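You operate a simulated robot arm through the tools that you are given. There is no shell and no other tool. Be economical: measure what you need, move in short steps, check, and stop when the job is done.

Carry out the task below with a simulated robot arm. There is one attempt and no reset: what you move stays moved.

## Task
Feed 4 washers into the blue-rimmed tub and put it back.
Fine: tub under the chute first; gate open to feed, closed after; none spilt.

Only the result counts: the job must be done as asked and must still hold three seconds after the hand-in. Knocking over, shifting, dropping, spilling or breaking anything else fails it.

## Robot
A 6-joint arm with a two-finger parallel gripper, fixed in place. Base frame: the origin is at the foot of the arm, x ahead of it, y to its left, z up; the work surface is at about z = 780. Lengths are in mm, angles in rad, forces in N, time in s.
With the tool pointing down near the work surface it reaches from about 240 to 640 mm from the base axis. Its first joint turns from -1.152 to 1.152 rad. Payload 2.7 kg.
Tool frame: the origin (TCP) lies between the finger pads and is the grasp point; the fingertips stand 23 mm ahead of it; z points along the fingers, y is the line along which they close. Largest opening 94 mm; finger width 38, thickness 10; the body of the gripper, 54 by 96 mm, starts 39 mm behind the TCP.
Orientation is that of the tool frame in the base frame, as a unit quaternion [x, y, z, w]. With the fingers straight down and closing along the base's y, the tool's x points along the base's -x, its y along +y and its z along -z.

## Interface
- The arm moves only by the tool play_rows. Its argument "increments" is a list of rows, each an object (a shift or turn left out is 0, a gripper value left out holds the last) with "xyz": the shift along the tool's x, y, z in units of 150 mm (1.0 is 150 mm), a list of three; "turn": the turn, a rotation vector about the tool's x, y, z in units of 90 degrees (1.0 is 90 degrees), a list of three; "hand": the opening, from 0 (shut) to 1 (fully open). In form: [{"xyz": [dx, dy, dz], "turn": [rx, ry, rz], "hand": hand}, ...]. A call has 1 to 20 rows; each row is the pose to reach, as a shift and turn from the pose commanded when the call began, along the tool's axes at that moment. A call with a number of a shift or a turn outside -1 to 1 is refused whole. A row lasts 0.2 s, in which the tool goes at most 50 mm and 0.15 rad; a call with a longer step from one row to the next is refused whole, and so is a gripper value outside its range. A pose out of reach is approached as far as the arm can. The call stops where the force on the tool passes 40 N (or 10 N more than at its start, if that is more) or the arm is blocked; 0.2 s more then pass. The fingers move at their own pace (about 45 mm/s each) and stop on an object; they squeeze with about 35 N. The grip force told is the motor's: it shows also when the fingers shut on nothing. Time passes only in rows, and 0.2 s behind the last, so rows that repeat a pose let the fingers close. It gives the time, the measured TCP pose, the force on the tool (base axes), the opening and the grip force at its end, in the units of the frame above (readings bear some noise), and new pictures: "views" is both (left out), scene, wrist or none.
- Cameras (640 x 400 px; columns grow to the right, rows downward): "scene" is fixed at [47.4, -416, 1405.8]; the picture's right is [0.95, -0.31, 0.00], its down [-0.17, -0.53, -0.83] and it looks along [0.26, 0.79, -0.56] (base axes); focal length 351 px, centre (320, 200). "wrist" rides on the gripper at [-39, 0, -44] in the tool frame; the picture's right is [0.00, -1.00, 0.00], its down [0.97, 0.00, -0.24] and it looks along [0.24, 0.00, 0.97] (tool axes); focal length 218 px, centre (320, 200). There is no depth. A picture from a camera that has moved, and an enlarged one, comes with that camera's place and axes in the base frame and with its lens.
- inspect(camera, box): a new picture of the part [left, top, right, bottom] of that camera's present view, enlarged. No time passes.
- hand_in(): hands the job in; it is judged then, once.

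Work in short steps. Places have to be worked out from the pictures, the camera data and where the tool is seen: move nearer, look again, correct. Check each grasp and each placing, and mend what went wrong. You have 120 turns and 150 pictures in all, those below and enlarged ones among them. Open the gripper and draw the arm clear of the work before you hand the job in, unless the task says otherwise; then end with one line.

The tools are called after ">>>" by a JSON object that holds its "fn" and its "kwargs". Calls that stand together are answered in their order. play_rows: Moves the arm, as the interface text tells. Its arguments: {"type":"object","properties":{"increments":{"type":"array"},"views":{"type":"string","enum":["both","scene","wrist","none"]}},"required":["increments"]} The other tools are called the same way: inspect (camera, box) takes an enlarged picture of a part of a camera's view; hand_in () hands the job in.

At the start:

```text
t: 0.0
eef_pos: [272.9, 261.4, 1129.8]
ee_rot: [0.0, 1.0, 0.0, 0.0]
wrist_force: [0.2, -0.8, 0.6]
width: 94.0
gripper_force: 0.1
```

scene: 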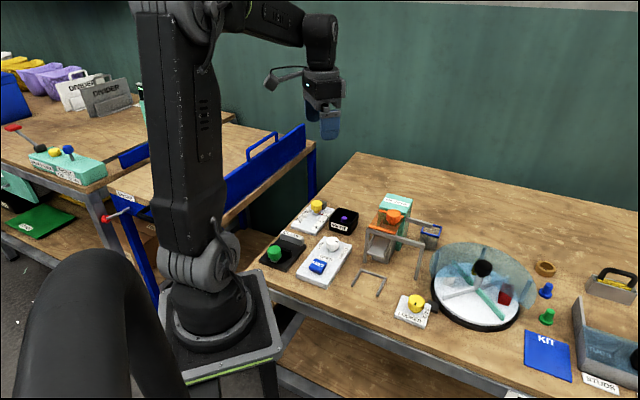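
wrist: 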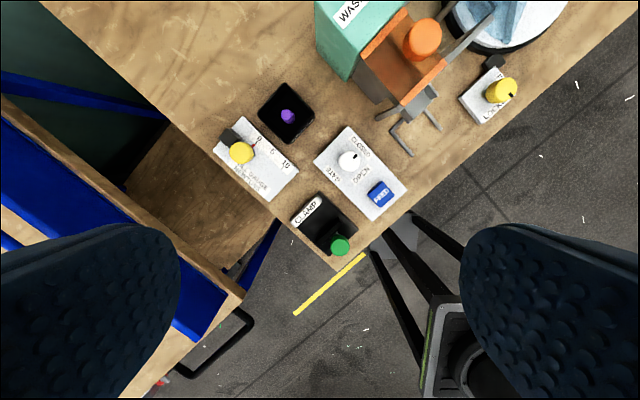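

I start by enlarging the feeder area in both views to identify the controls.

>>> {"fn": "inspect", "kwargs": {"camera": "scene", "box": [250, 170, 450, 330]}}

>>> {"fn": "inspect", "kwargs": {"camera": "wrist", "box": [200, 0, 540, 270]}}

>>> {"fn": "inspect", "kwargs": {"camera": "scene", "box": [420, 220, 640, 400]}}

```text
2.50 times, centred on (350, 250) of scene
camera zoom: at [47.4, -416.0, 1405.8], right [0.95, -0.31, 0.0], down [-0.17, -0.53, -0.83], along [0.26, 0.79, -0.56], focal length 877 px, centre (245, 75)
```

zoom: 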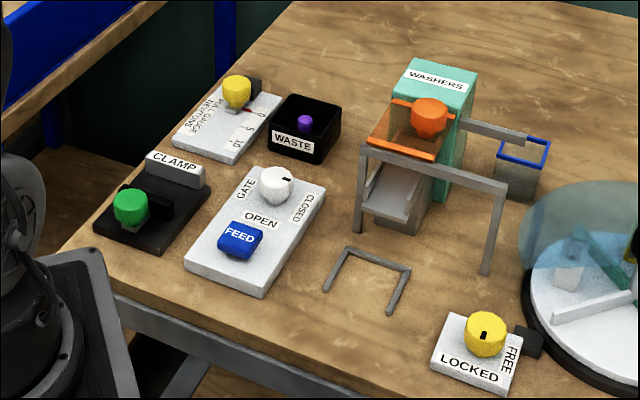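

```text
1.48 times, centred on (370, 135) of wrist
camera zoom: at [312.0, 262.0, 1173.2], right [0.0, -1.0, 0.0], down [-0.97, 0.0, 0.24], along [-0.24, 0.0, -0.97], focal length 323 px, centre (246, 296)
```

zoom: 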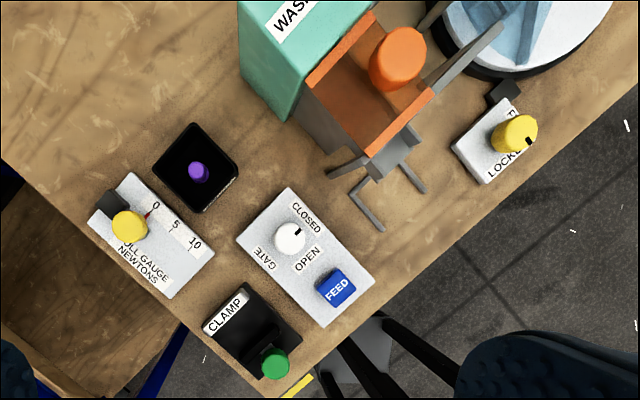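

```text
2.22 times, centred on (530, 310) of scene
camera zoom: at [47.4, -416.0, 1405.8], right [0.95, -0.31, 0.0], down [-0.17, -0.53, -0.83], along [0.26, 0.79, -0.56], focal length 780 px, centre (-147, -44)
```

zoom: 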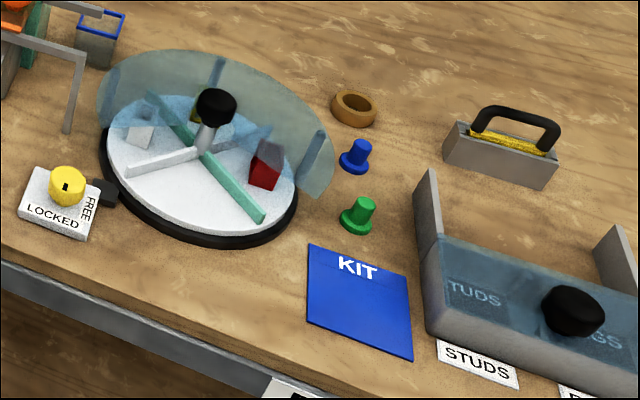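

The blue-rimmed tub is near (555,185), the chute faces the robot, and there's a locating U near (335,105). I'll move above the feeder for a closer look.

>>> {"fn": "play_rows", "kwargs": {"increments": [{"xyz": [-0.1, -0.25, 0]}, {"xyz": [-0.25, -0.5, 0]}, {"xyz": [-0.45, -0.75, 0]}, {"xyz": [-0.65, -0.95, 0]}, {"xyz": [-0.65, -0.95, 0]}]}}

```text
t: 1.2
eef_pos: [369.3, 117.2, 1128.4]
ee_rot: [0.0, 1.0, 0.0, 0.0]
wrist_force: [-0.5, -0.2, -0.1]
width: 94.1
gripper_force: 0.1
camera wrist: at [409.6, 117.9, 1171.8], right [0.0, -1.0, 0.0], down [-0.97, 0.0, 0.24], along [-0.24, 0.0, -0.97], focal length 218 px, centre (320, 200)
```

scene: 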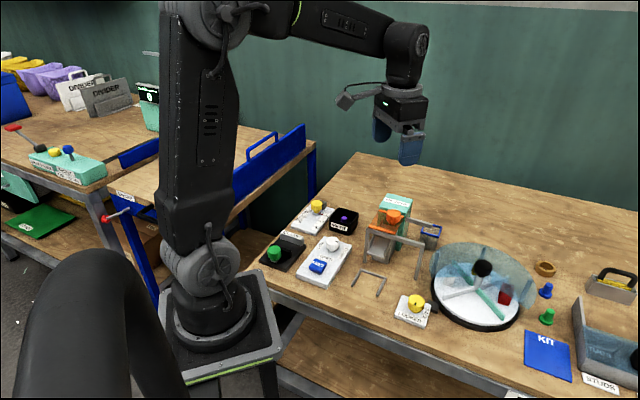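
wrist: 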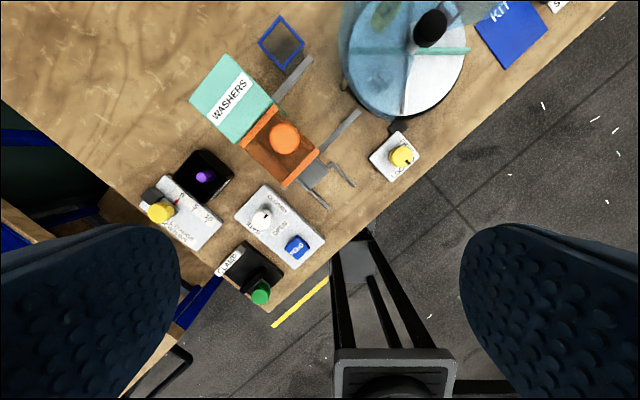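

>>> {"fn": "inspect", "kwargs": {"camera": "wrist", "box": [180, 10, 380, 135]}}

>>> {"fn": "inspect", "kwargs": {"camera": "wrist", "box": [200, 90, 420, 270]}}

>>> {"fn": "inspect", "kwargs": {"camera": "scene", "box": [340, 185, 450, 300]}}

```text
3.20 times, centred on (280, 72) of wrist
camera zoom: at [409.6, 117.9, 1171.8], right [0.0, -1.0, 0.0], down [-0.97, 0.0, 0.24], along [-0.24, 0.0, -0.97], focal length 698 px, centre (448, 608)
```

zoom: 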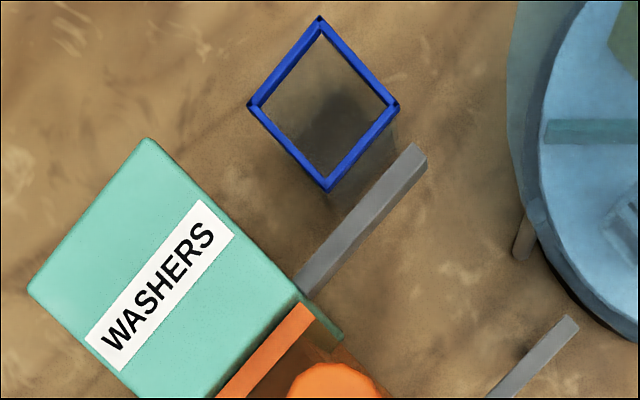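

```text
2.22 times, centred on (310, 180) of wrist
camera zoom: at [409.6, 117.9, 1171.8], right [0.0, -1.0, 0.0], down [-0.97, 0.0, 0.24], along [-0.24, 0.0, -0.97], focal length 485 px, centre (342, 244)
```

zoom: 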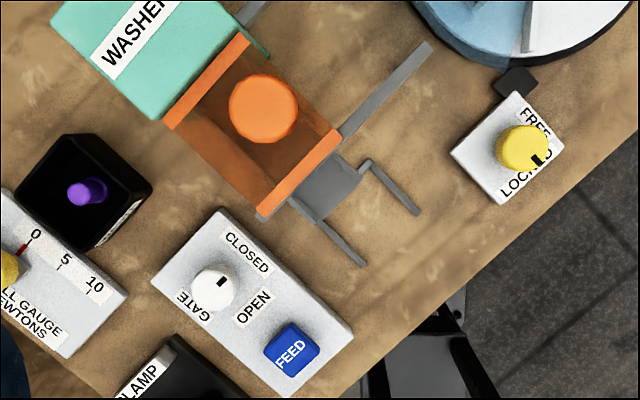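

```text
3.48 times, centred on (395, 242) of scene
camera zoom: at [47.4, -416.1, 1405.8], right [0.95, -0.31, 0.0], down [-0.17, -0.53, -0.83], along [0.26, 0.79, -0.56], focal length 1220 px, centre (59, 52)
```

zoom: 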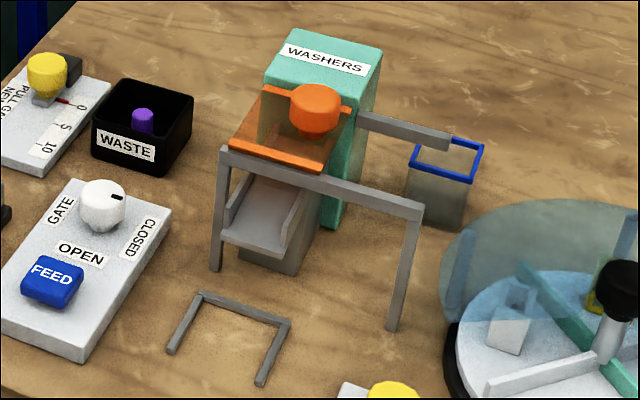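

The orange hood rides on rails over the chute; the U near (338,99), rotated 45°, is the tub dock, and the tub (≈46 mm square) stands near (548,172). I'll rotate the tool so the camera faces away from the machine, both to test joint range and to view the chute from the front.

>>> {"fn": "play_rows", "kwargs": {"increments": [{"turn": [0, 0, 0.09]}, {"turn": [0, 0, 0.18]}, {"turn": [0, 0, 0.27]}, {"turn": [0, 0, 0.36]}, {"turn": [0, 0, 0.45]}, {"turn": [0, 0, 0.54]}, {"turn": [0, 0, 0.63]}, {"turn": [0, 0, 0.72]}, {"turn": [0, 0, 0.81]}, {"turn": [0, 0, 0.9]}, {"turn": [0, 0, 0.95]}, {"turn": [0, 0, 1.0]}, {"turn": [0, 0, 1.0]}], "views": "none"}}

>>> {"fn": "play_rows", "kwargs": {"increments": [{"turn": [0, 0, 0.09]}, {"turn": [0, 0, 0.18]}, {"turn": [0, 0, 0.27]}, {"turn": [0, 0, 0.36]}, {"turn": [0, 0, 0.45]}, {"turn": [0, 0, 0.5]}, {"turn": [0, 0, 0.5]}]}}

```text
t: 4.0
eef_pos: [371.1, 117.9, 1129.5]
ee_rot: [0.707, 0.707, 0.0, 0.0]
wrist_force: [0.5, -0.2, 0.2]
width: 94.0
gripper_force: 0.0
```

```text
t: 5.6
eef_pos: [369.3, 118.1, 1130.2]
ee_rot: [0.924, 0.382, 0.0, 0.0]
wrist_force: [-0.6, 0.2, 0.3]
width: 94.2
gripper_force: 0.1
camera wrist: at [342.2, 92.0, 1173.2], right [-0.71, 0.71, 0.0], down [0.69, 0.69, 0.24], along [0.17, 0.17, -0.97], focal length 218 px, centre (320, 200)
```

scene: 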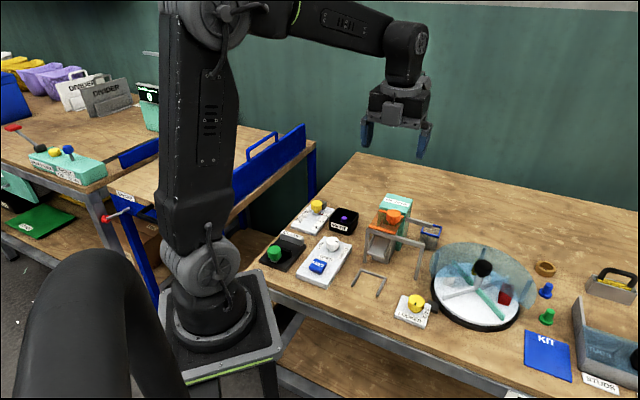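
wrist: 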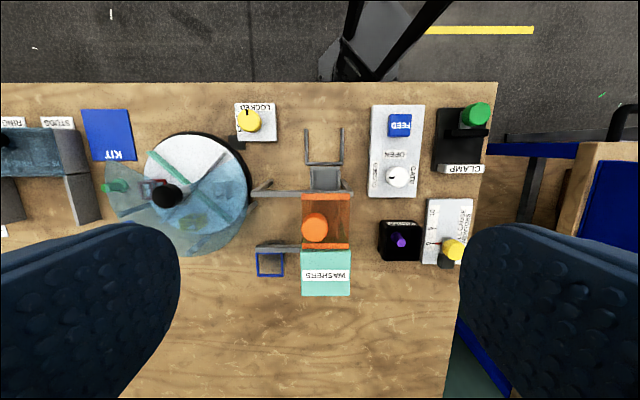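

Rotation works and the view is aligned with the machine. Enlarge to see the chute and gate.

>>> {"fn": "inspect", "kwargs": {"camera": "wrist", "box": [230, 90, 430, 300]}}

```text
1.90 times, centred on (330, 195) of wrist
camera zoom: at [342.2, 92.0, 1173.2], right [-0.71, 0.71, 0.0], down [0.69, 0.69, 0.24], along [0.17, 0.17, -0.97], focal length 416 px, centre (301, 210)
```

zoom: 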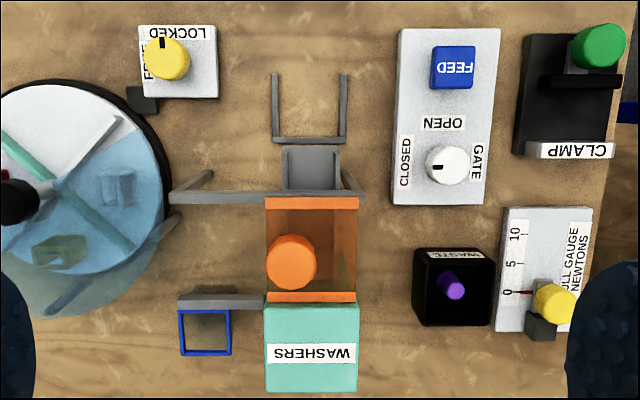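

The geometry in machine axes is clear: P along (0.707,0.707), S along (0.707,-0.707). The dock is centred at P≈307, S≈169; the gate knob turns 90° clockwise from CLOSED to OPEN. To pick the tub, the camera must face away from the rail end, so I turn 180° back while moving towards it.

>>> {"fn": "play_rows", "kwargs": {"increments": [{"xyz": [0.08, 0.05, 0], "turn": [0, 0, -0.09]}, {"xyz": [0.16, 0.1, 0], "turn": [0, 0, -0.18]}, {"xyz": [0.24, 0.15, 0], "turn": [0, 0, -0.27]}, {"xyz": [0.34, 0.2, 0], "turn": [0, 0, -0.36]}, {"xyz": [0.44, 0.25, 0], "turn": [0, 0, -0.45]}, {"xyz": [0.54, 0.3, 0], "turn": [0, 0, -0.54]}, {"xyz": [0.64, 0.35, 0], "turn": [0, 0, -0.63]}, {"xyz": [0.74, 0.4, 0], "turn": [0, 0, -0.72]}, {"xyz": [0.84, 0.45, 0], "turn": [0, 0, -0.81]}, {"xyz": [0.9, 0.5, 0], "turn": [0, 0, -0.9]}, {"xyz": [0.95, 0.55, 0], "turn": [0, 0, -0.95]}, {"xyz": [0.95, 0.59, 0], "turn": [0, 0, -1.0]}, {"xyz": [0.95, 0.59, 0], "turn": [0, 0, -1.0]}], "views": "none"}}

>>> {"fn": "play_rows", "kwargs": {"increments": [{"turn": [0, 0, -0.09]}, {"turn": [0, 0, -0.18]}, {"turn": [0, 0, -0.27]}, {"turn": [0, 0, -0.36]}, {"turn": [0, 0, -0.45]}, {"turn": [0, 0, -0.54]}, {"turn": [0, 0, -0.63]}, {"turn": [0, 0, -0.72]}, {"turn": [0, 0, -0.81]}, {"turn": [0, 0, -0.9]}, {"turn": [0, 0, -0.95]}, {"turn": [0, 0, -1.0]}, {"turn": [0, 0, -1.0]}]}}

```text
t: 8.4
eef_pos: [532.4, 156.1, 1129.6]
ee_rot: [0.382, 0.924, -0.001, 0.0]
wrist_force: [0.2, -0.2, -0.2]
width: 93.9
gripper_force: 0.1
```

```text
t: 11.2
eef_pos: [533.0, 155.4, 1129.3]
ee_rot: [-0.384, 0.923, 0.0, 0.0]
wrist_force: [0.4, 0.1, -0.4]
width: 94.1
gripper_force: 0.0
camera wrist: at [561.0, 184.8, 1173.0], right [0.71, -0.71, 0.0], down [-0.69, -0.69, 0.24], along [-0.17, -0.17, -0.97], focal length 218 px, centre (320, 200)
```

scene: 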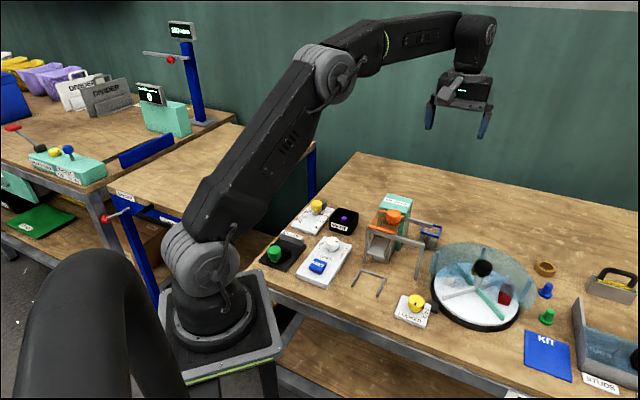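
wrist: 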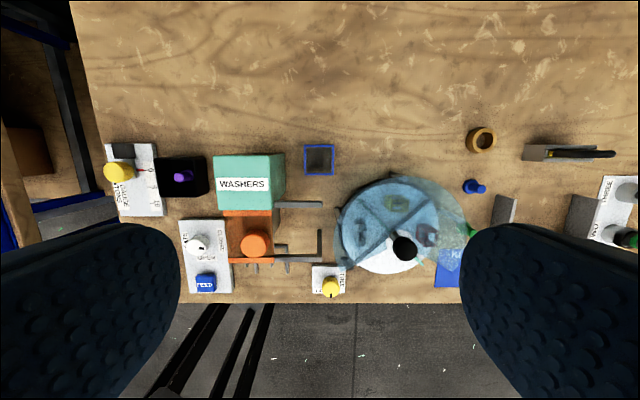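

Now descend above the tub (≈P 508, S 265) for a finer look.

>>> {"fn": "play_rows", "kwargs": {"increments": [{"xyz": [-0.07, 0.0, 0.3]}, {"xyz": [-0.14, 0.01, 0.6]}, {"xyz": [-0.14, 0.01, 0.9]}, {"xyz": [-0.14, 0.01, 1.0]}, {"xyz": [-0.14, 0.01, 1.0]}]}}

```text
t: 12.4
eef_pos: [547.8, 173.1, 977.5]
ee_rot: [-0.383, 0.924, 0.0, -0.001]
wrist_force: [0.0, 0.1, 0.4]
width: 93.9
gripper_force: 0.1
camera wrist: at [575.1, 202.5, 1020.1], right [0.71, -0.71, 0.0], down [-0.69, -0.69, 0.24], along [-0.17, -0.17, -0.97], focal length 218 px, centre (320, 200)
```

scene: 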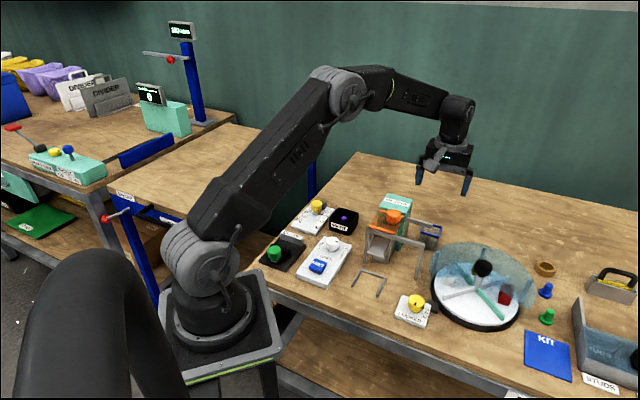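
wrist: 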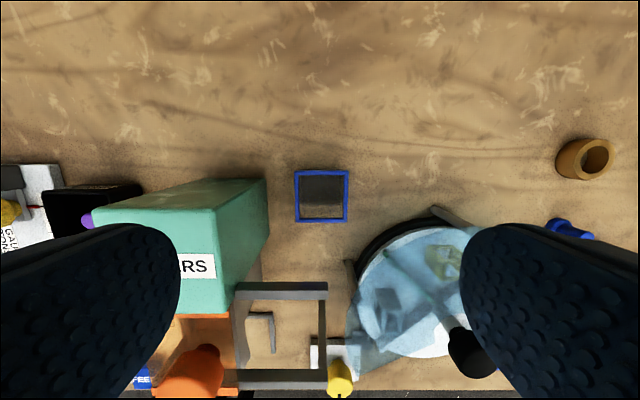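

The dispenser's right face is at S≈205, so the opening must be limited. Enlarge to get the tub's rim height.

>>> {"fn": "inspect", "kwargs": {"camera": "wrist", "box": [270, 150, 370, 240]}}

>>> {"fn": "inspect", "kwargs": {"camera": "scene", "box": [400, 205, 460, 265]}}

```text
4.44 times, centred on (320, 195) of wrist
camera zoom: at [575.1, 202.5, 1020.1], right [0.71, -0.71, 0.0], down [-0.69, -0.69, 0.24], along [-0.17, -0.17, -0.97], focal length 970 px, centre (320, 222)
```

zoom: 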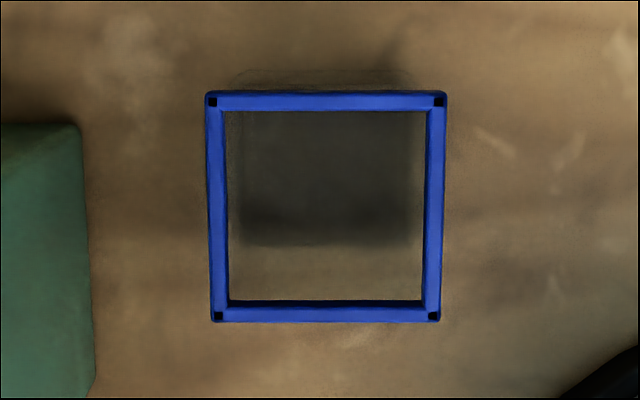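

```text
6.67 times, centred on (430, 235) of scene
camera zoom: at [47.4, -416.0, 1405.8], right [0.95, -0.31, 0.0], down [-0.17, -0.53, -0.83], along [0.26, 0.79, -0.56], focal length 2339 px, centre (-413, -33)
```

zoom: 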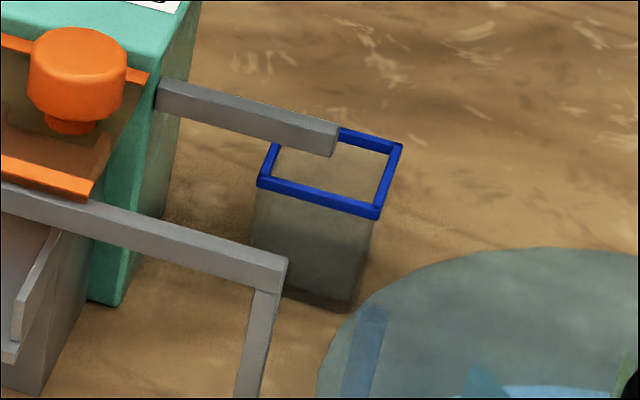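

Tub: centre P≈506, S≈265, rim at z≈830, 47 mm wide. I narrow the fingers to ~72 mm and descend straight to TCP z≈827.

>>> {"fn": "play_rows", "kwargs": {"increments": [{"xyz": [0.025, 0, 0.0], "hand": 0.77}, {"xyz": [0.025, 0, 0.0]}, {"xyz": [0.025, 0, 0.2]}, {"xyz": [0.025, 0, 0.4]}, {"xyz": [0.025, 0, 0.6]}, {"xyz": [0.025, 0, 0.7]}, {"xyz": [0.025, 0, 0.7]}]}}

```text
t: 14.0
eef_pos: [544.0, 168.8, 874.3]
ee_rot: [-0.383, 0.924, 0.001, 0.0]
wrist_force: [0.3, 1.5, -0.8]
width: 72.3
gripper_force: 0.1
camera wrist: at [572.5, 197.8, 917.7], right [0.71, -0.71, 0.0], down [-0.69, -0.69, 0.24], along [-0.17, -0.17, -0.97], focal length 218 px, centre (320, 200)
```

scene: 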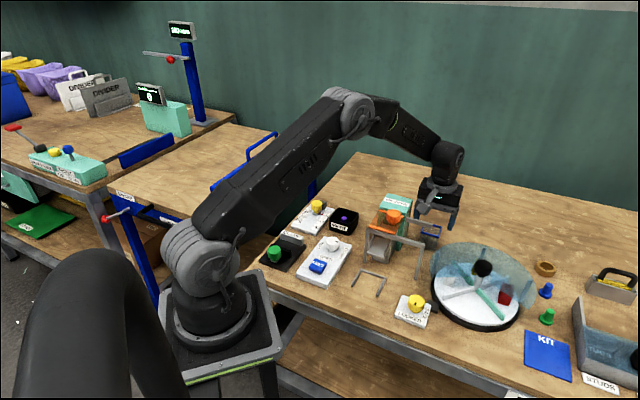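
wrist: 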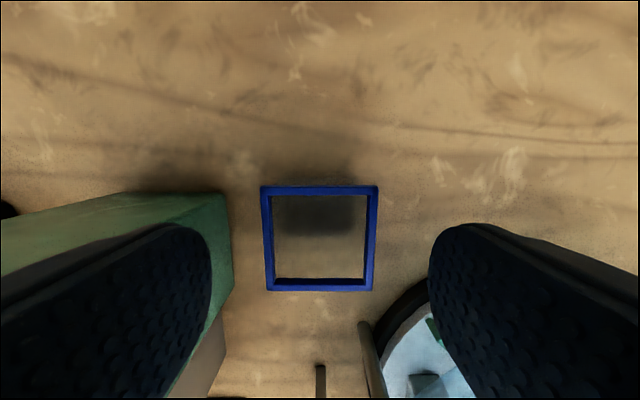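

Well centred. Descend the last 47 mm, then close.

>>> {"fn": "play_rows", "kwargs": {"increments": [{"xyz": [0, 0, 0.15]}, {"xyz": [0, 0, 0.31]}, {"xyz": [0, 0, 0.31]}, {"xyz": [0, 0, 0.31], "hand": 0.4}, {"xyz": [0, 0, 0.31]}, {"xyz": [0, 0, 0.31]}, {"xyz": [0, 0, 0.31]}], "views": "wrist"}}

```text
t: 15.6
eef_pos: [543.9, 169.2, 826.6]
ee_rot: [-0.383, 0.924, 0.0, 0.001]
wrist_force: [-0.5, 0.1, -0.1]
width: 44.9
gripper_force: 34.7
camera wrist: at [572.8, 197.6, 870.5], right [0.71, -0.71, 0.0], down [-0.69, -0.69, 0.24], along [-0.17, -0.17, -0.97], focal length 218 px, centre (320, 200)
```

wrist: 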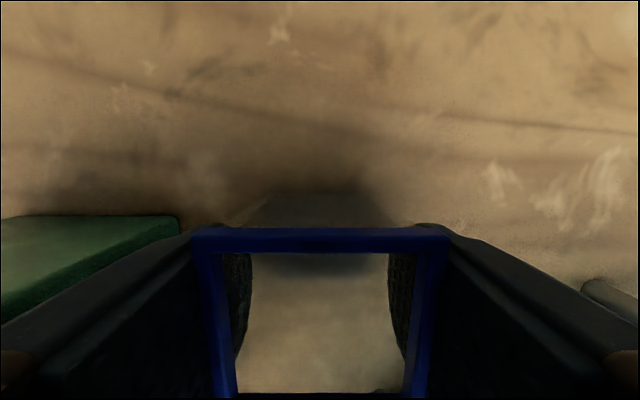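

Grip is solid (44.9 mm, 35 N). I lift straight up.

>>> {"fn": "play_rows", "kwargs": {"increments": [{"xyz": [0, 0, -0.1]}, {"xyz": [0, 0, -0.3]}, {"xyz": [0, 0, -0.6]}, {"xyz": [0, 0, -0.85]}, {"xyz": [0, 0, -1.0]}, {"xyz": [0, 0, -1.0]}]}}

```text
t: 17.0
eef_pos: [546.4, 167.7, 978.6]
ee_rot: [-0.383, 0.924, 0.0, 0.0]
wrist_force: [0.2, -0.4, 0.4]
width: 45.1
gripper_force: 34.6
camera wrist: at [573.2, 196.8, 1022.1], right [0.71, -0.71, 0.0], down [-0.69, -0.69, 0.24], along [-0.17, -0.17, -0.97], focal length 218 px, centre (320, 200)
```

scene: 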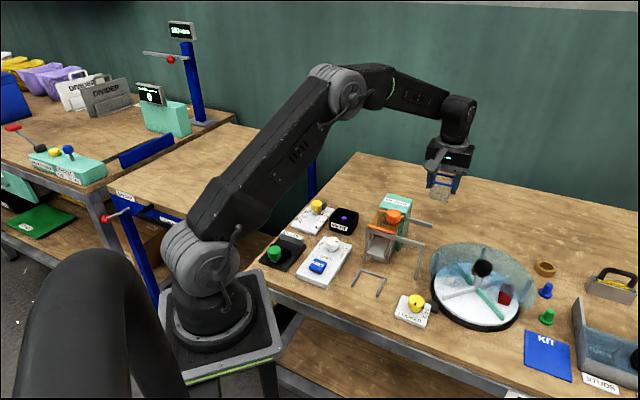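
wrist: 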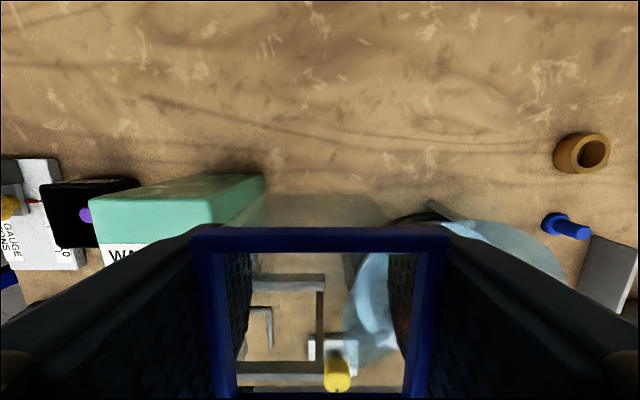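

Lift more, then turn 180° while travelling to a point above the dock.

>>> {"fn": "play_rows", "kwargs": {"increments": [{"xyz": [0, 0, -0.2]}, {"xyz": [0, 0, -0.45]}, {"xyz": [0.05, 0.03, -0.45], "turn": [0, 0, 0.09]}, {"xyz": [0.1, 0.06, -0.45], "turn": [0, 0, 0.18]}, {"xyz": [0.16, 0.09, -0.45], "turn": [0, 0, 0.27]}, {"xyz": [0.22, 0.12, -0.45], "turn": [0, 0, 0.36]}, {"xyz": [0.3, 0.15, -0.45], "turn": [0, 0, 0.45]}, {"xyz": [0.38, 0.18, -0.45], "turn": [0, 0, 0.54]}, {"xyz": [0.46, 0.21, -0.45], "turn": [0, 0, 0.63]}, {"xyz": [0.54, 0.24, -0.45], "turn": [0, 0, 0.72]}, {"xyz": [0.6, 0.27, -0.45], "turn": [0, 0, 0.81]}, {"xyz": [0.64, 0.3, -0.45], "turn": [0, 0, 0.9]}, {"xyz": [0.68, 0.32, -0.45], "turn": [0, 0, 0.96]}, {"xyz": [0.68, 0.32, -0.45], "turn": [0, 0, 1.0]}, {"xyz": [0.68, 0.32, -0.45], "turn": [0, 0, 1.0]}], "views": "none"}}

>>> {"fn": "play_rows", "kwargs": {"increments": [{"xyz": [0.03, -0.05, 0], "turn": [0, 0, 0.09]}, {"xyz": [0.06, -0.11, 0], "turn": [0, 0, 0.18]}, {"xyz": [0.09, -0.17, 0], "turn": [0, 0, 0.27]}, {"xyz": [0.12, -0.24, 0], "turn": [0, 0, 0.36]}, {"xyz": [0.15, -0.31, 0], "turn": [0, 0, 0.45]}, {"xyz": [0.18, -0.38, 0], "turn": [0, 0, 0.54]}, {"xyz": [0.22, -0.45, 0], "turn": [0, 0, 0.63]}, {"xyz": [0.26, -0.52, 0], "turn": [0, 0, 0.72]}, {"xyz": [0.3, -0.59, 0], "turn": [0, 0, 0.81]}, {"xyz": [0.33, -0.65, 0], "turn": [0, 0, 0.9]}, {"xyz": [0.33, -0.69, 0], "turn": [0, 0, 0.96]}, {"xyz": [0.33, -0.69, 0], "turn": [0, 0, 1.0]}, {"xyz": [0.33, -0.69, 0], "turn": [0, 0, 1.0]}]}}

```text
t: 20.2
eef_pos: [439.0, 131.9, 1045.5]
ee_rot: [0.384, 0.923, 0.0, 0.0]
wrist_force: [0.2, 1.0, 0.1]
width: 44.8
gripper_force: 35.1
```

```text
t: 23.0
eef_pos: [328.6, 94.4, 1046.5]
ee_rot: [0.924, 0.382, 0.0, 0.0]
wrist_force: [0.6, 0.0, -0.2]
width: 45.0
gripper_force: 35.0
camera wrist: at [302.7, 67.5, 1089.2], right [-0.71, 0.71, 0.0], down [0.69, 0.69, 0.24], along [0.17, 0.17, -0.97], focal length 218 px, centre (320, 200)
```

scene: 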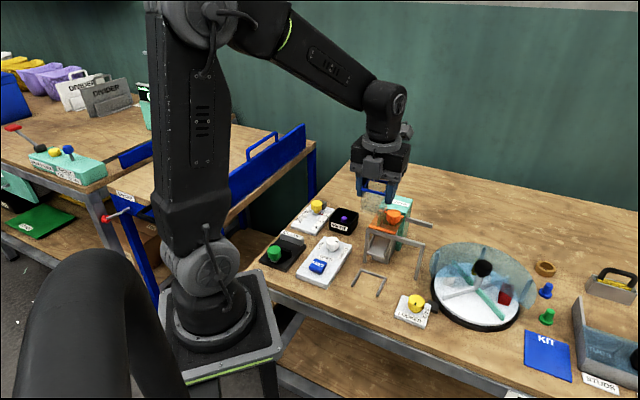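
wrist: 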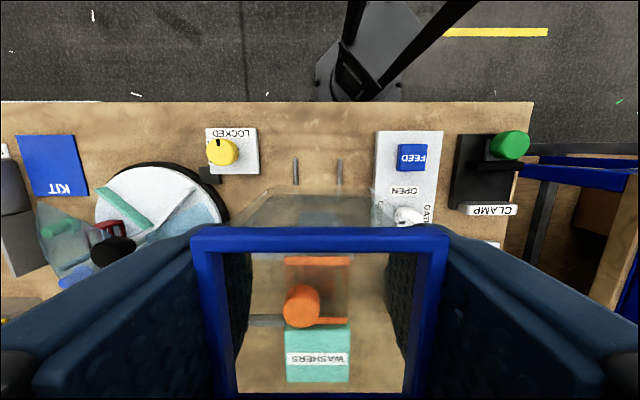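

I zoom on the dock in this view to pin its centreline.

>>> {"fn": "inspect", "kwargs": {"camera": "wrist", "box": [260, 140, 380, 230]}}

>>> {"fn": "inspect", "kwargs": {"camera": "scene", "box": [340, 180, 440, 300]}}

```text
4.44 times, centred on (320, 185) of wrist
camera zoom: at [302.7, 67.5, 1089.2], right [-0.71, 0.71, 0.0], down [0.69, 0.69, 0.24], along [0.17, 0.17, -0.97], focal length 970 px, centre (320, 267)
```

zoom: 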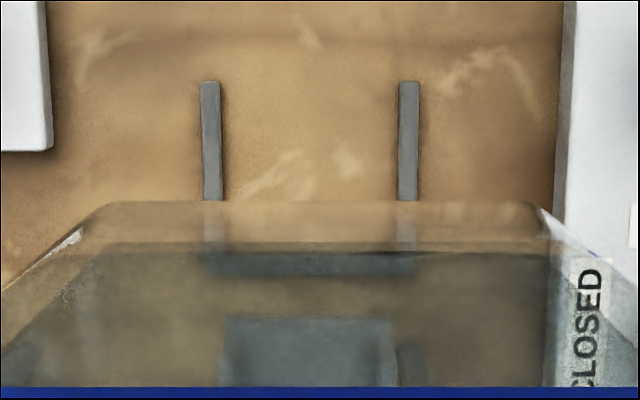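

```text
3.33 times, centred on (390, 240) of scene
camera zoom: at [47.4, -416.0, 1405.8], right [0.95, -0.31, 0.0], down [-0.17, -0.53, -0.83], along [0.26, 0.79, -0.56], focal length 1170 px, centre (87, 67)
```

zoom: 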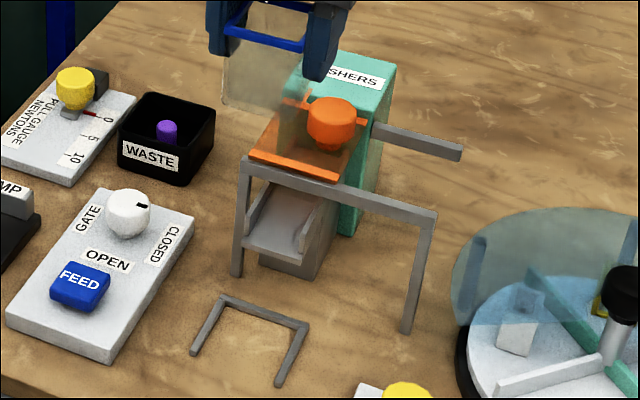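

Dock centreline S≈169.6, inner width 55, back bar front at P≈331; chute lip at P≈337, z≈837. I'll descend slightly in front (P≈292), look, then slide in.

>>> {"fn": "play_rows", "kwargs": {"increments": [{"xyz": [-0.047, 0.025, 0.2]}, {"xyz": [-0.047, 0.025, 0.45]}, {"xyz": [-0.047, 0.025, 0.7]}, {"xyz": [-0.047, 0.025, 0.9]}, {"xyz": [-0.047, 0.025, 1.0]}, {"xyz": [-0.047, 0.025, 1.0]}]}}

```text
t: 24.4
eef_pos: [326.2, 85.8, 895.5]
ee_rot: [0.924, 0.383, 0.0, -0.001]
wrist_force: [0.3, -0.1, -0.2]
width: 45.1
gripper_force: 35.6
camera wrist: at [299.3, 59.1, 938.5], right [-0.71, 0.71, 0.0], down [0.69, 0.69, 0.24], along [0.17, 0.17, -0.97], focal length 218 px, centre (320, 200)
```

scene: 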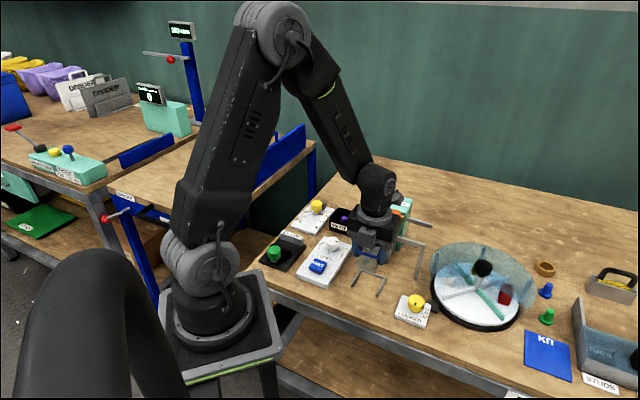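
wrist: 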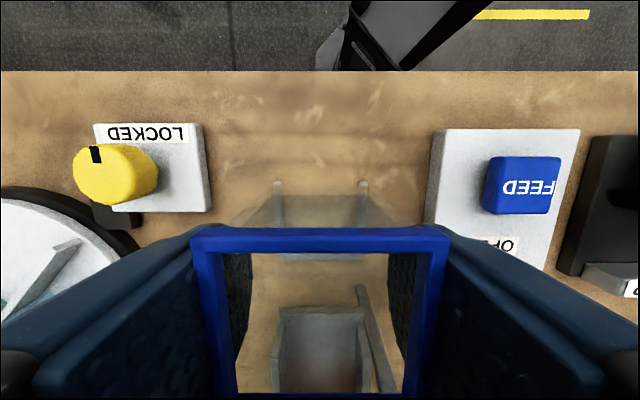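

Centred on the dock (legs at u 278/363). Descend to just above the table, then slide forward 14 mm and set down.

>>> {"fn": "play_rows", "kwargs": {"increments": [{"xyz": [0, 0, 0.15]}, {"xyz": [0, 0, 0.3]}, {"xyz": [0, 0, 0.43]}, {"xyz": [0, 0, 0.43]}]}}

```text
t: 25.0
eef_pos: [330.3, 84.5, 860.2]
ee_rot: [0.925, 0.379, 0.007, 0.0]
wrist_force: [-13.3, -12.6, 18.1]
width: 45.1
gripper_force: 35.0
stopped in row 2: the force on the tool passed its limit (the readings are from after the stop); the commanded pose is now the measured one
camera wrist: at [301.2, 58.0, 902.6], right [-0.7, 0.71, 0.0], down [0.69, 0.68, 0.25], along [0.18, 0.17, -0.97], focal length 218 px, centre (320, 200)
```

scene: 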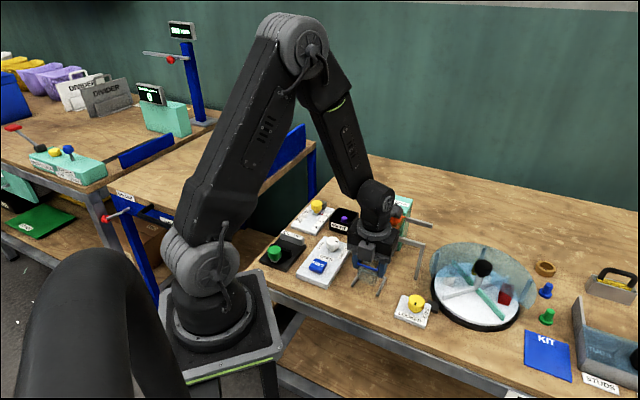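
wrist: 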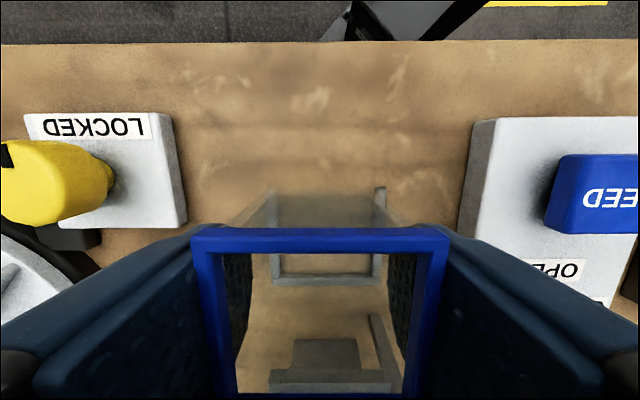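

Stopped early by a force pushing back (−P) and up — something behind touched. Zoom to find the contact.

>>> {"fn": "inspect", "kwargs": {"camera": "scene", "box": [330, 170, 450, 300]}}

>>> {"fn": "inspect", "kwargs": {"camera": "wrist", "box": [180, 170, 460, 400]}}

```text
3.08 times, centred on (390, 235) of scene
camera zoom: at [46.8, -416.5, 1405.7], right [0.95, -0.31, 0.0], down [-0.17, -0.53, -0.83], along [0.26, 0.79, -0.56], focal length 1080 px, centre (105, 92)
```

zoom: 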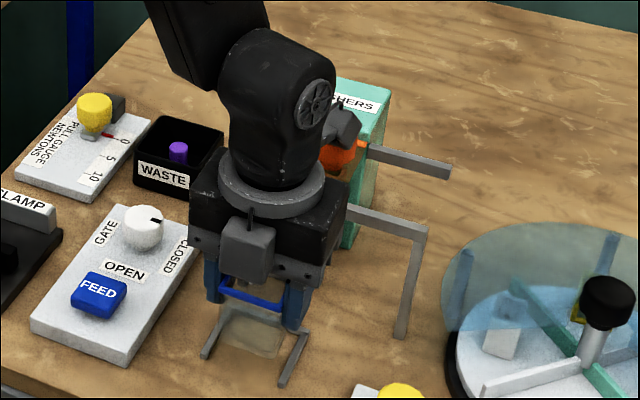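

```text
1.74 times, centred on (320, 285) of wrist
camera zoom: at [301.2, 58.0, 902.6], right [-0.7, 0.71, 0.0], down [0.69, 0.68, 0.25], along [0.18, 0.17, -0.97], focal length 380 px, centre (320, 52)
```

zoom: 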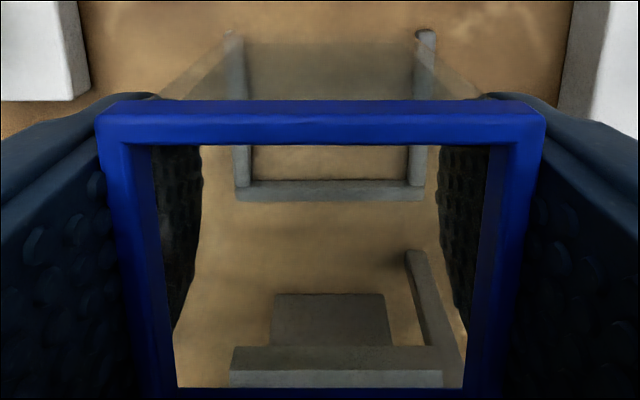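

The arm's cable box on tool +x touched the hood's orange knob. I back off (−P) and up, then check that the hood didn't move and reorient so that side faces away from the machine.

>>> {"fn": "play_rows", "kwargs": {"increments": [{"xyz": [-0.1, 0, -0.03]}, {"xyz": [-0.1, 0, -0.25]}, {"xyz": [-0.1, 0, -0.55]}, {"xyz": [-0.1, 0, -0.85]}, {"xyz": [-0.1, 0, -1.0]}, {"xyz": [-0.1, 0, -1.0]}]}}

>>> {"fn": "inspect", "kwargs": {"camera": "scene", "box": [340, 180, 440, 300]}}

```text
t: 26.4
eef_pos: [316.2, 74.8, 1009.6]
ee_rot: [0.925, 0.38, 0.006, 0.0]
wrist_force: [0.5, 0.5, -0.7]
width: 45.1
gripper_force: 34.5
camera wrist: at [288.3, 47.8, 1052.6], right [-0.7, 0.71, 0.0], down [0.69, 0.68, 0.25], along [0.18, 0.17, -0.97], focal length 218 px, centre (320, 200)
```

scene: 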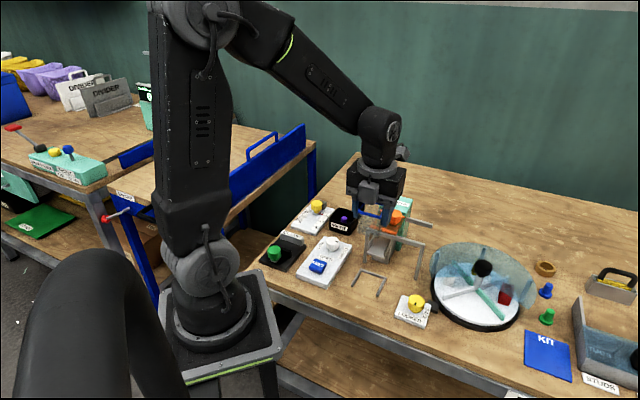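
wrist: 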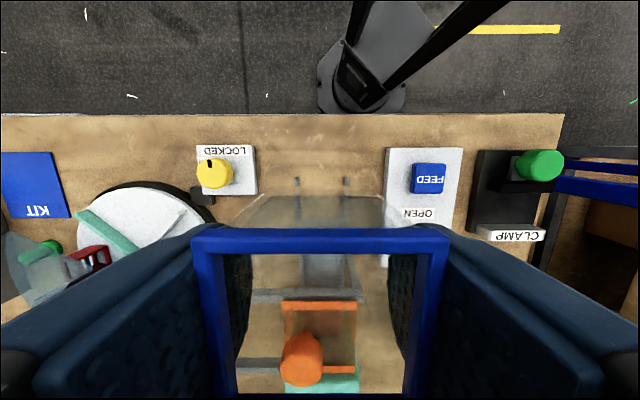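

```text
3.33 times, centred on (390, 240) of scene
camera zoom: at [47.4, -416.0, 1405.8], right [0.95, -0.31, 0.0], down [-0.17, -0.53, -0.83], along [0.26, 0.79, -0.56], focal length 1170 px, centre (87, 67)
```

zoom: 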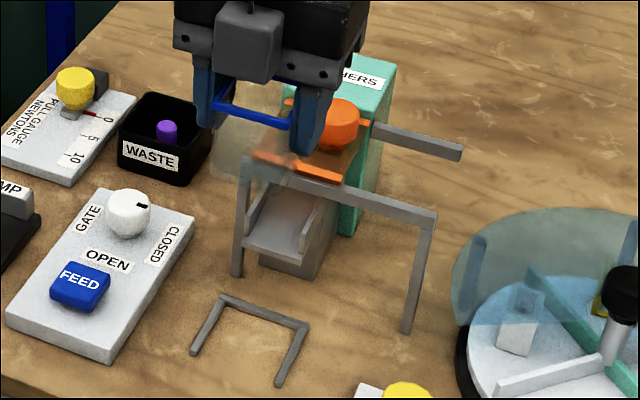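

Hood looks essentially in place (maybe a couple of mm; I'll compare again later). Rotate 180° back to yaw +45°, with the cable box facing away from the machine.

>>> {"fn": "play_rows", "kwargs": {"increments": [{"turn": [0, 0, -0.09]}, {"turn": [0, 0, -0.18]}, {"turn": [0, 0, -0.27]}, {"turn": [0, 0, -0.36]}, {"turn": [0, 0, -0.45]}, {"turn": [0, 0, -0.54]}, {"turn": [0, 0, -0.63]}, {"turn": [0, 0, -0.72]}, {"turn": [0, 0, -0.81]}, {"turn": [0, 0, -0.9]}, {"turn": [0, 0, -0.95]}, {"turn": [0, 0, -1.0]}, {"turn": [0, 0, -1.0]}], "views": "none"}}

>>> {"fn": "play_rows", "kwargs": {"increments": [{"turn": [0, 0, -0.09]}, {"turn": [0, 0, -0.18]}, {"turn": [0, 0, -0.27]}, {"turn": [0, 0, -0.36]}, {"turn": [0, 0, -0.45]}, {"turn": [0, 0, -0.54]}, {"turn": [0, 0, -0.63]}, {"turn": [0, 0, -0.72]}, {"turn": [0, 0, -0.81]}, {"turn": [0, 0, -0.9]}, {"turn": [0, 0, -0.95]}, {"turn": [0, 0, -1.0]}, {"turn": [0, 0, -1.0]}]}}

```text
t: 29.2
eef_pos: [317.5, 74.1, 1008.5]
ee_rot: [0.384, 0.923, 0.005, 0.004]
wrist_force: [-0.5, -1.0, -0.4]
width: 45.1
gripper_force: 34.9
```

```text
t: 32.0
eef_pos: [317.0, 74.1, 1009.4]
ee_rot: [-0.381, 0.925, 0.0, 0.006]
wrist_force: [1.2, -0.5, -0.8]
width: 44.8
gripper_force: 35.5
camera wrist: at [344.6, 102.3, 1052.1], right [0.7, -0.71, 0.0], down [-0.69, -0.69, 0.23], along [-0.16, -0.16, -0.97], focal length 218 px, centre (320, 200)
```

scene: 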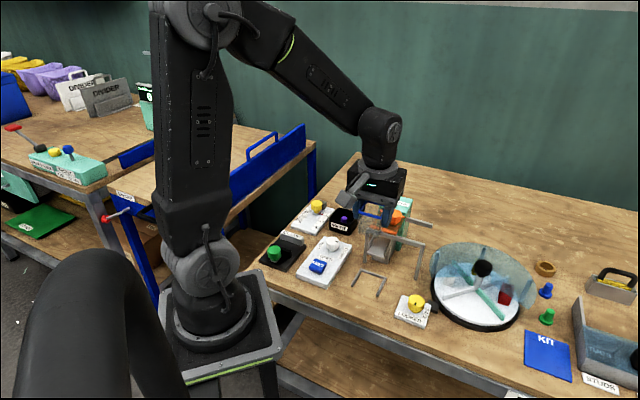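
wrist: 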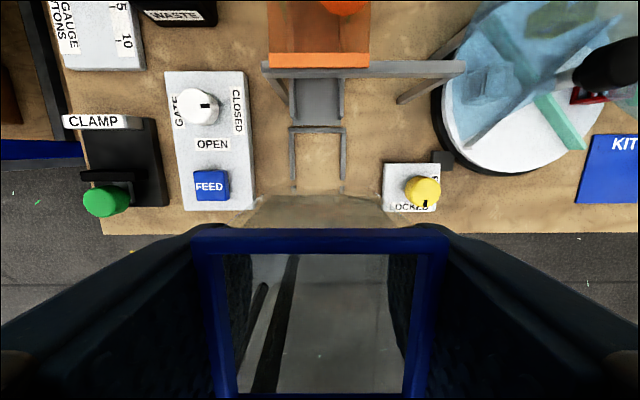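

I zoom on the dock to refine positions from this orientation.

>>> {"fn": "inspect", "kwargs": {"camera": "wrist", "box": [240, 0, 400, 240]}}

```text
1.67 times, centred on (320, 120) of wrist
camera zoom: at [344.6, 102.3, 1052.1], right [0.7, -0.71, 0.0], down [-0.69, -0.69, 0.23], along [-0.16, -0.16, -0.97], focal length 364 px, centre (320, 333)
```

zoom: 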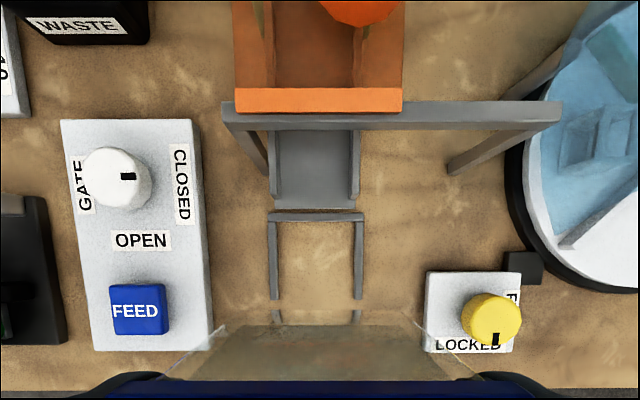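

Leg ends at P≈279, back bar at P≈334, lip at P≈338, z≈837. Correct the small tilt and descend in front of the dock (P≈273, S≈169).

>>> {"fn": "play_rows", "kwargs": {"increments": [{"xyz": [0.023, 0.017, 0.1], "turn": [-0.003, 0.007, -0.0026]}, {"xyz": [0.023, 0.017, 0.35], "turn": [-0.003, 0.007, -0.0026]}, {"xyz": [0.023, 0.017, 0.6], "turn": [-0.003, 0.007, -0.0026]}, {"xyz": [0.023, 0.017, 0.8], "turn": [-0.003, 0.007, -0.0026]}, {"xyz": [0.023, 0.017, 0.9], "turn": [-0.003, 0.007, -0.0026]}, {"xyz": [0.023, 0.017, 0.9], "turn": [-0.003, 0.007, -0.0026]}]}}

```text
t: 33.4
eef_pos: [314.2, 75.1, 874.2]
ee_rot: [-0.382, 0.924, 0.001, 0.001]
wrist_force: [0.4, -0.2, -0.9]
width: 45.0
gripper_force: 35.4
camera wrist: at [343.0, 103.1, 917.6], right [0.71, -0.71, 0.0], down [-0.69, -0.69, 0.24], along [-0.17, -0.17, -0.97], focal length 218 px, centre (320, 200)
```

scene: 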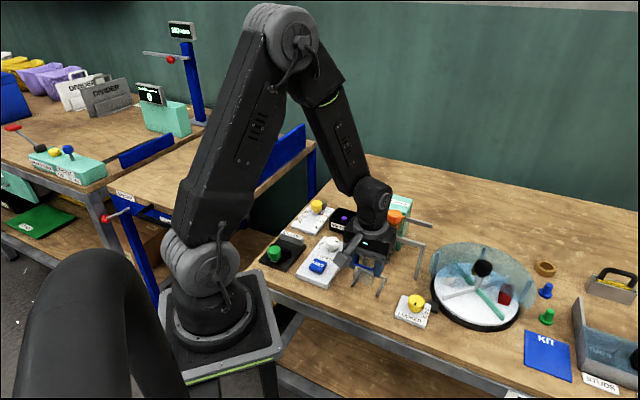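
wrist: 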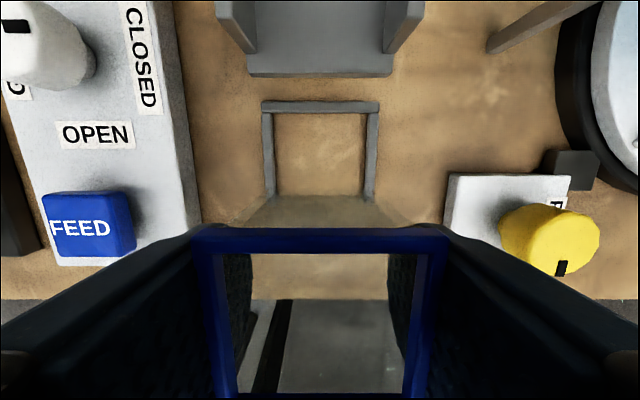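

Aligned. Lower to the table in the dock's mouth.

>>> {"fn": "play_rows", "kwargs": {"increments": [{"xyz": [0, 0, 0.15]}, {"xyz": [0, 0, 0.27]}, {"xyz": [0, 0, 0.312]}, {"xyz": [0, 0, 0.312]}]}}

```text
t: 34.4
eef_pos: [313.6, 73.3, 827.4]
ee_rot: [-0.382, 0.924, 0.0, 0.0]
wrist_force: [-0.7, -0.2, -0.3]
width: 44.9
gripper_force: 35.2
camera wrist: at [342.3, 102.4, 870.9], right [0.71, -0.71, 0.0], down [-0.69, -0.69, 0.24], along [-0.17, -0.17, -0.97], focal length 218 px, centre (320, 200)
```

scene: 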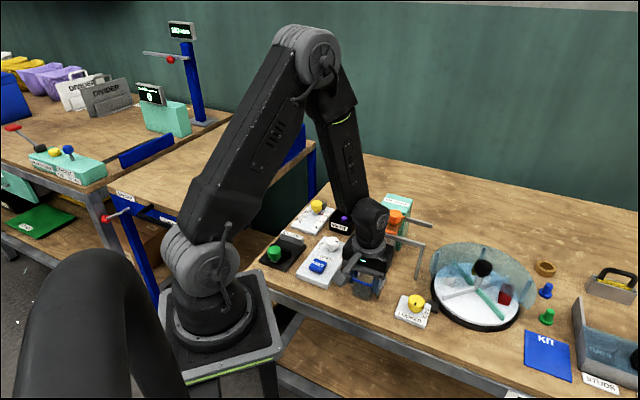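
wrist: 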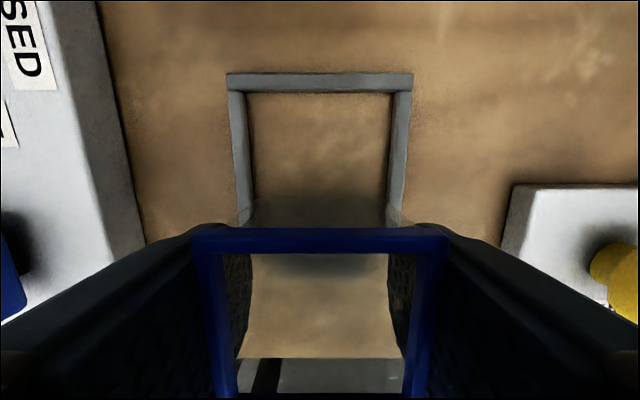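

Tub is in the mouth. Open, shift the grip 16 mm toward the front, regrip.

>>> {"fn": "play_rows", "kwargs": {"increments": [{"hand": 0.62}, {"hand": 0.62}, {"xyz": [0.05, 0, -0.02]}, {"xyz": [0.107, 0, -0.02]}, {"xyz": [0.107, 0, -0.02]}, {"xyz": [0.107, 0, -0.02], "hand": 0.4}, {"xyz": [0.107, 0, -0.02]}, {"xyz": [0.107, 0, -0.02]}]}}

```text
t: 36.2
eef_pos: [303.3, 63.8, 830.0]
ee_rot: [-0.383, 0.924, 0.001, 0.0]
wrist_force: [-0.6, 0.0, 0.4]
width: 45.3
gripper_force: 35.2
camera wrist: at [330.8, 91.3, 873.6], right [0.71, -0.71, 0.0], down [-0.69, -0.69, 0.24], along [-0.17, -0.17, -0.97], focal length 218 px, centre (320, 200)
```

scene: 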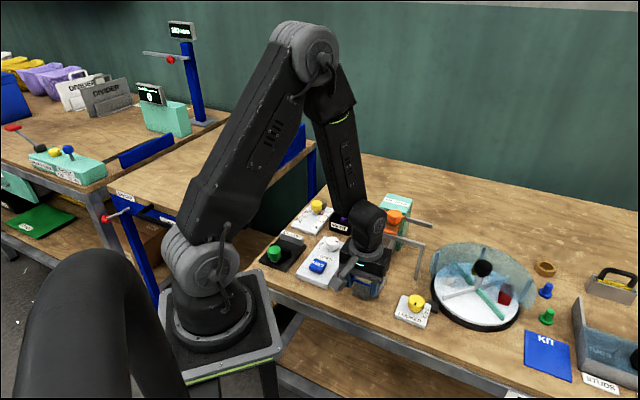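
wrist: 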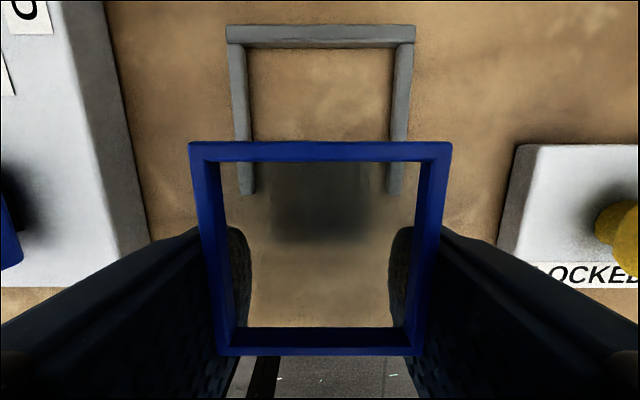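

Tub spans P≈248–299 now. Slide it in by 24 mm first, keeping it just off the table.

>>> {"fn": "play_rows", "kwargs": {"increments": [{"xyz": [-0.03, 0, -0.007]}, {"xyz": [-0.08, 0, -0.007]}, {"xyz": [-0.12, 0, -0.007]}, {"xyz": [-0.16, 0, -0.007]}, {"xyz": [-0.16, 0, -0.007]}]}}

>>> {"fn": "inspect", "kwargs": {"camera": "scene", "box": [330, 190, 440, 300]}}

```text
t: 37.4
eef_pos: [319.4, 80.4, 829.8]
ee_rot: [-0.383, 0.924, 0.001, 0.001]
wrist_force: [-0.2, -0.3, 1.7]
width: 45.5
gripper_force: 35.2
camera wrist: at [348.2, 108.8, 873.6], right [0.71, -0.71, 0.0], down [-0.69, -0.69, 0.24], along [-0.17, -0.17, -0.97], focal length 218 px, centre (320, 200)
```

scene: 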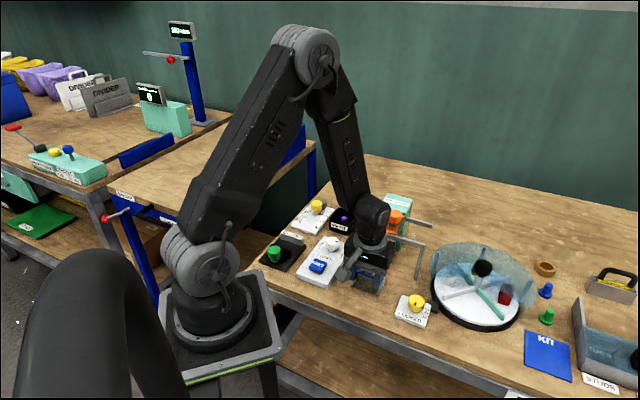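
wrist: 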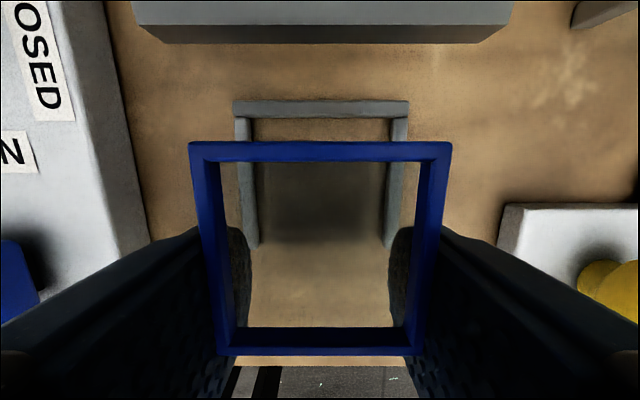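

```text
3.64 times, centred on (385, 245) of scene
camera zoom: at [47.4, -416.0, 1405.8], right [0.95, -0.31, 0.0], down [-0.17, -0.53, -0.83], along [0.26, 0.79, -0.56], focal length 1276 px, centre (84, 36)
```

zoom: 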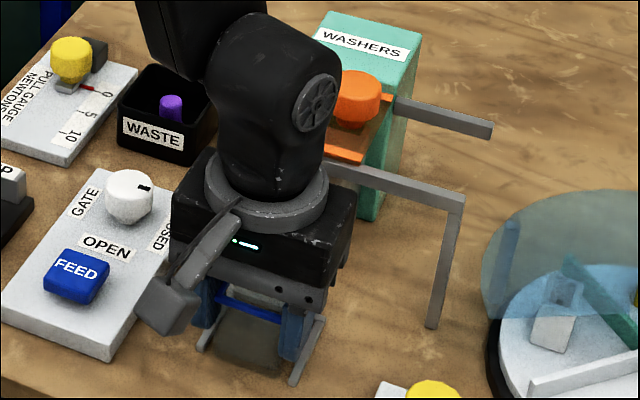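

The lip is just ahead of the camera; ~10 mm remain to the back bar. Slide 7 mm further slowly.

>>> {"fn": "play_rows", "kwargs": {"increments": [{"xyz": [-0.015, 0, 0]}, {"xyz": [-0.03, 0, 0]}, {"xyz": [-0.04, 0, 0]}, {"xyz": [-0.047, 0, 0]}, {"xyz": [-0.047, 0, 0.005]}], "views": "wrist"}}

```text
t: 38.6
eef_pos: [324.7, 85.0, 831.3]
ee_rot: [-0.383, 0.924, 0.001, 0.0]
wrist_force: [-0.3, 0.1, 0.2]
width: 45.4
gripper_force: 34.8
camera wrist: at [353.2, 113.4, 873.7], right [0.71, -0.71, 0.0], down [-0.69, -0.69, 0.24], along [-0.17, -0.17, -0.97], focal length 218 px, centre (320, 200)
```

wrist: 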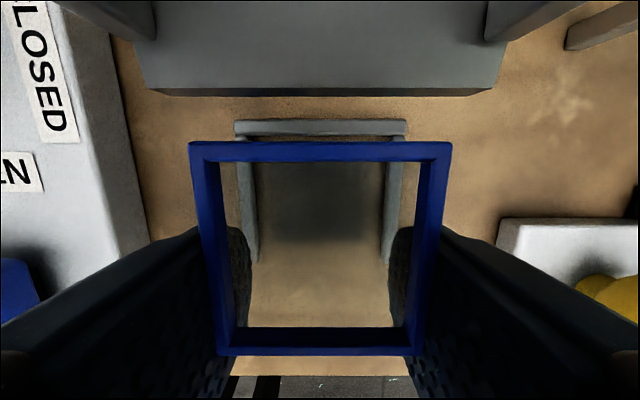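

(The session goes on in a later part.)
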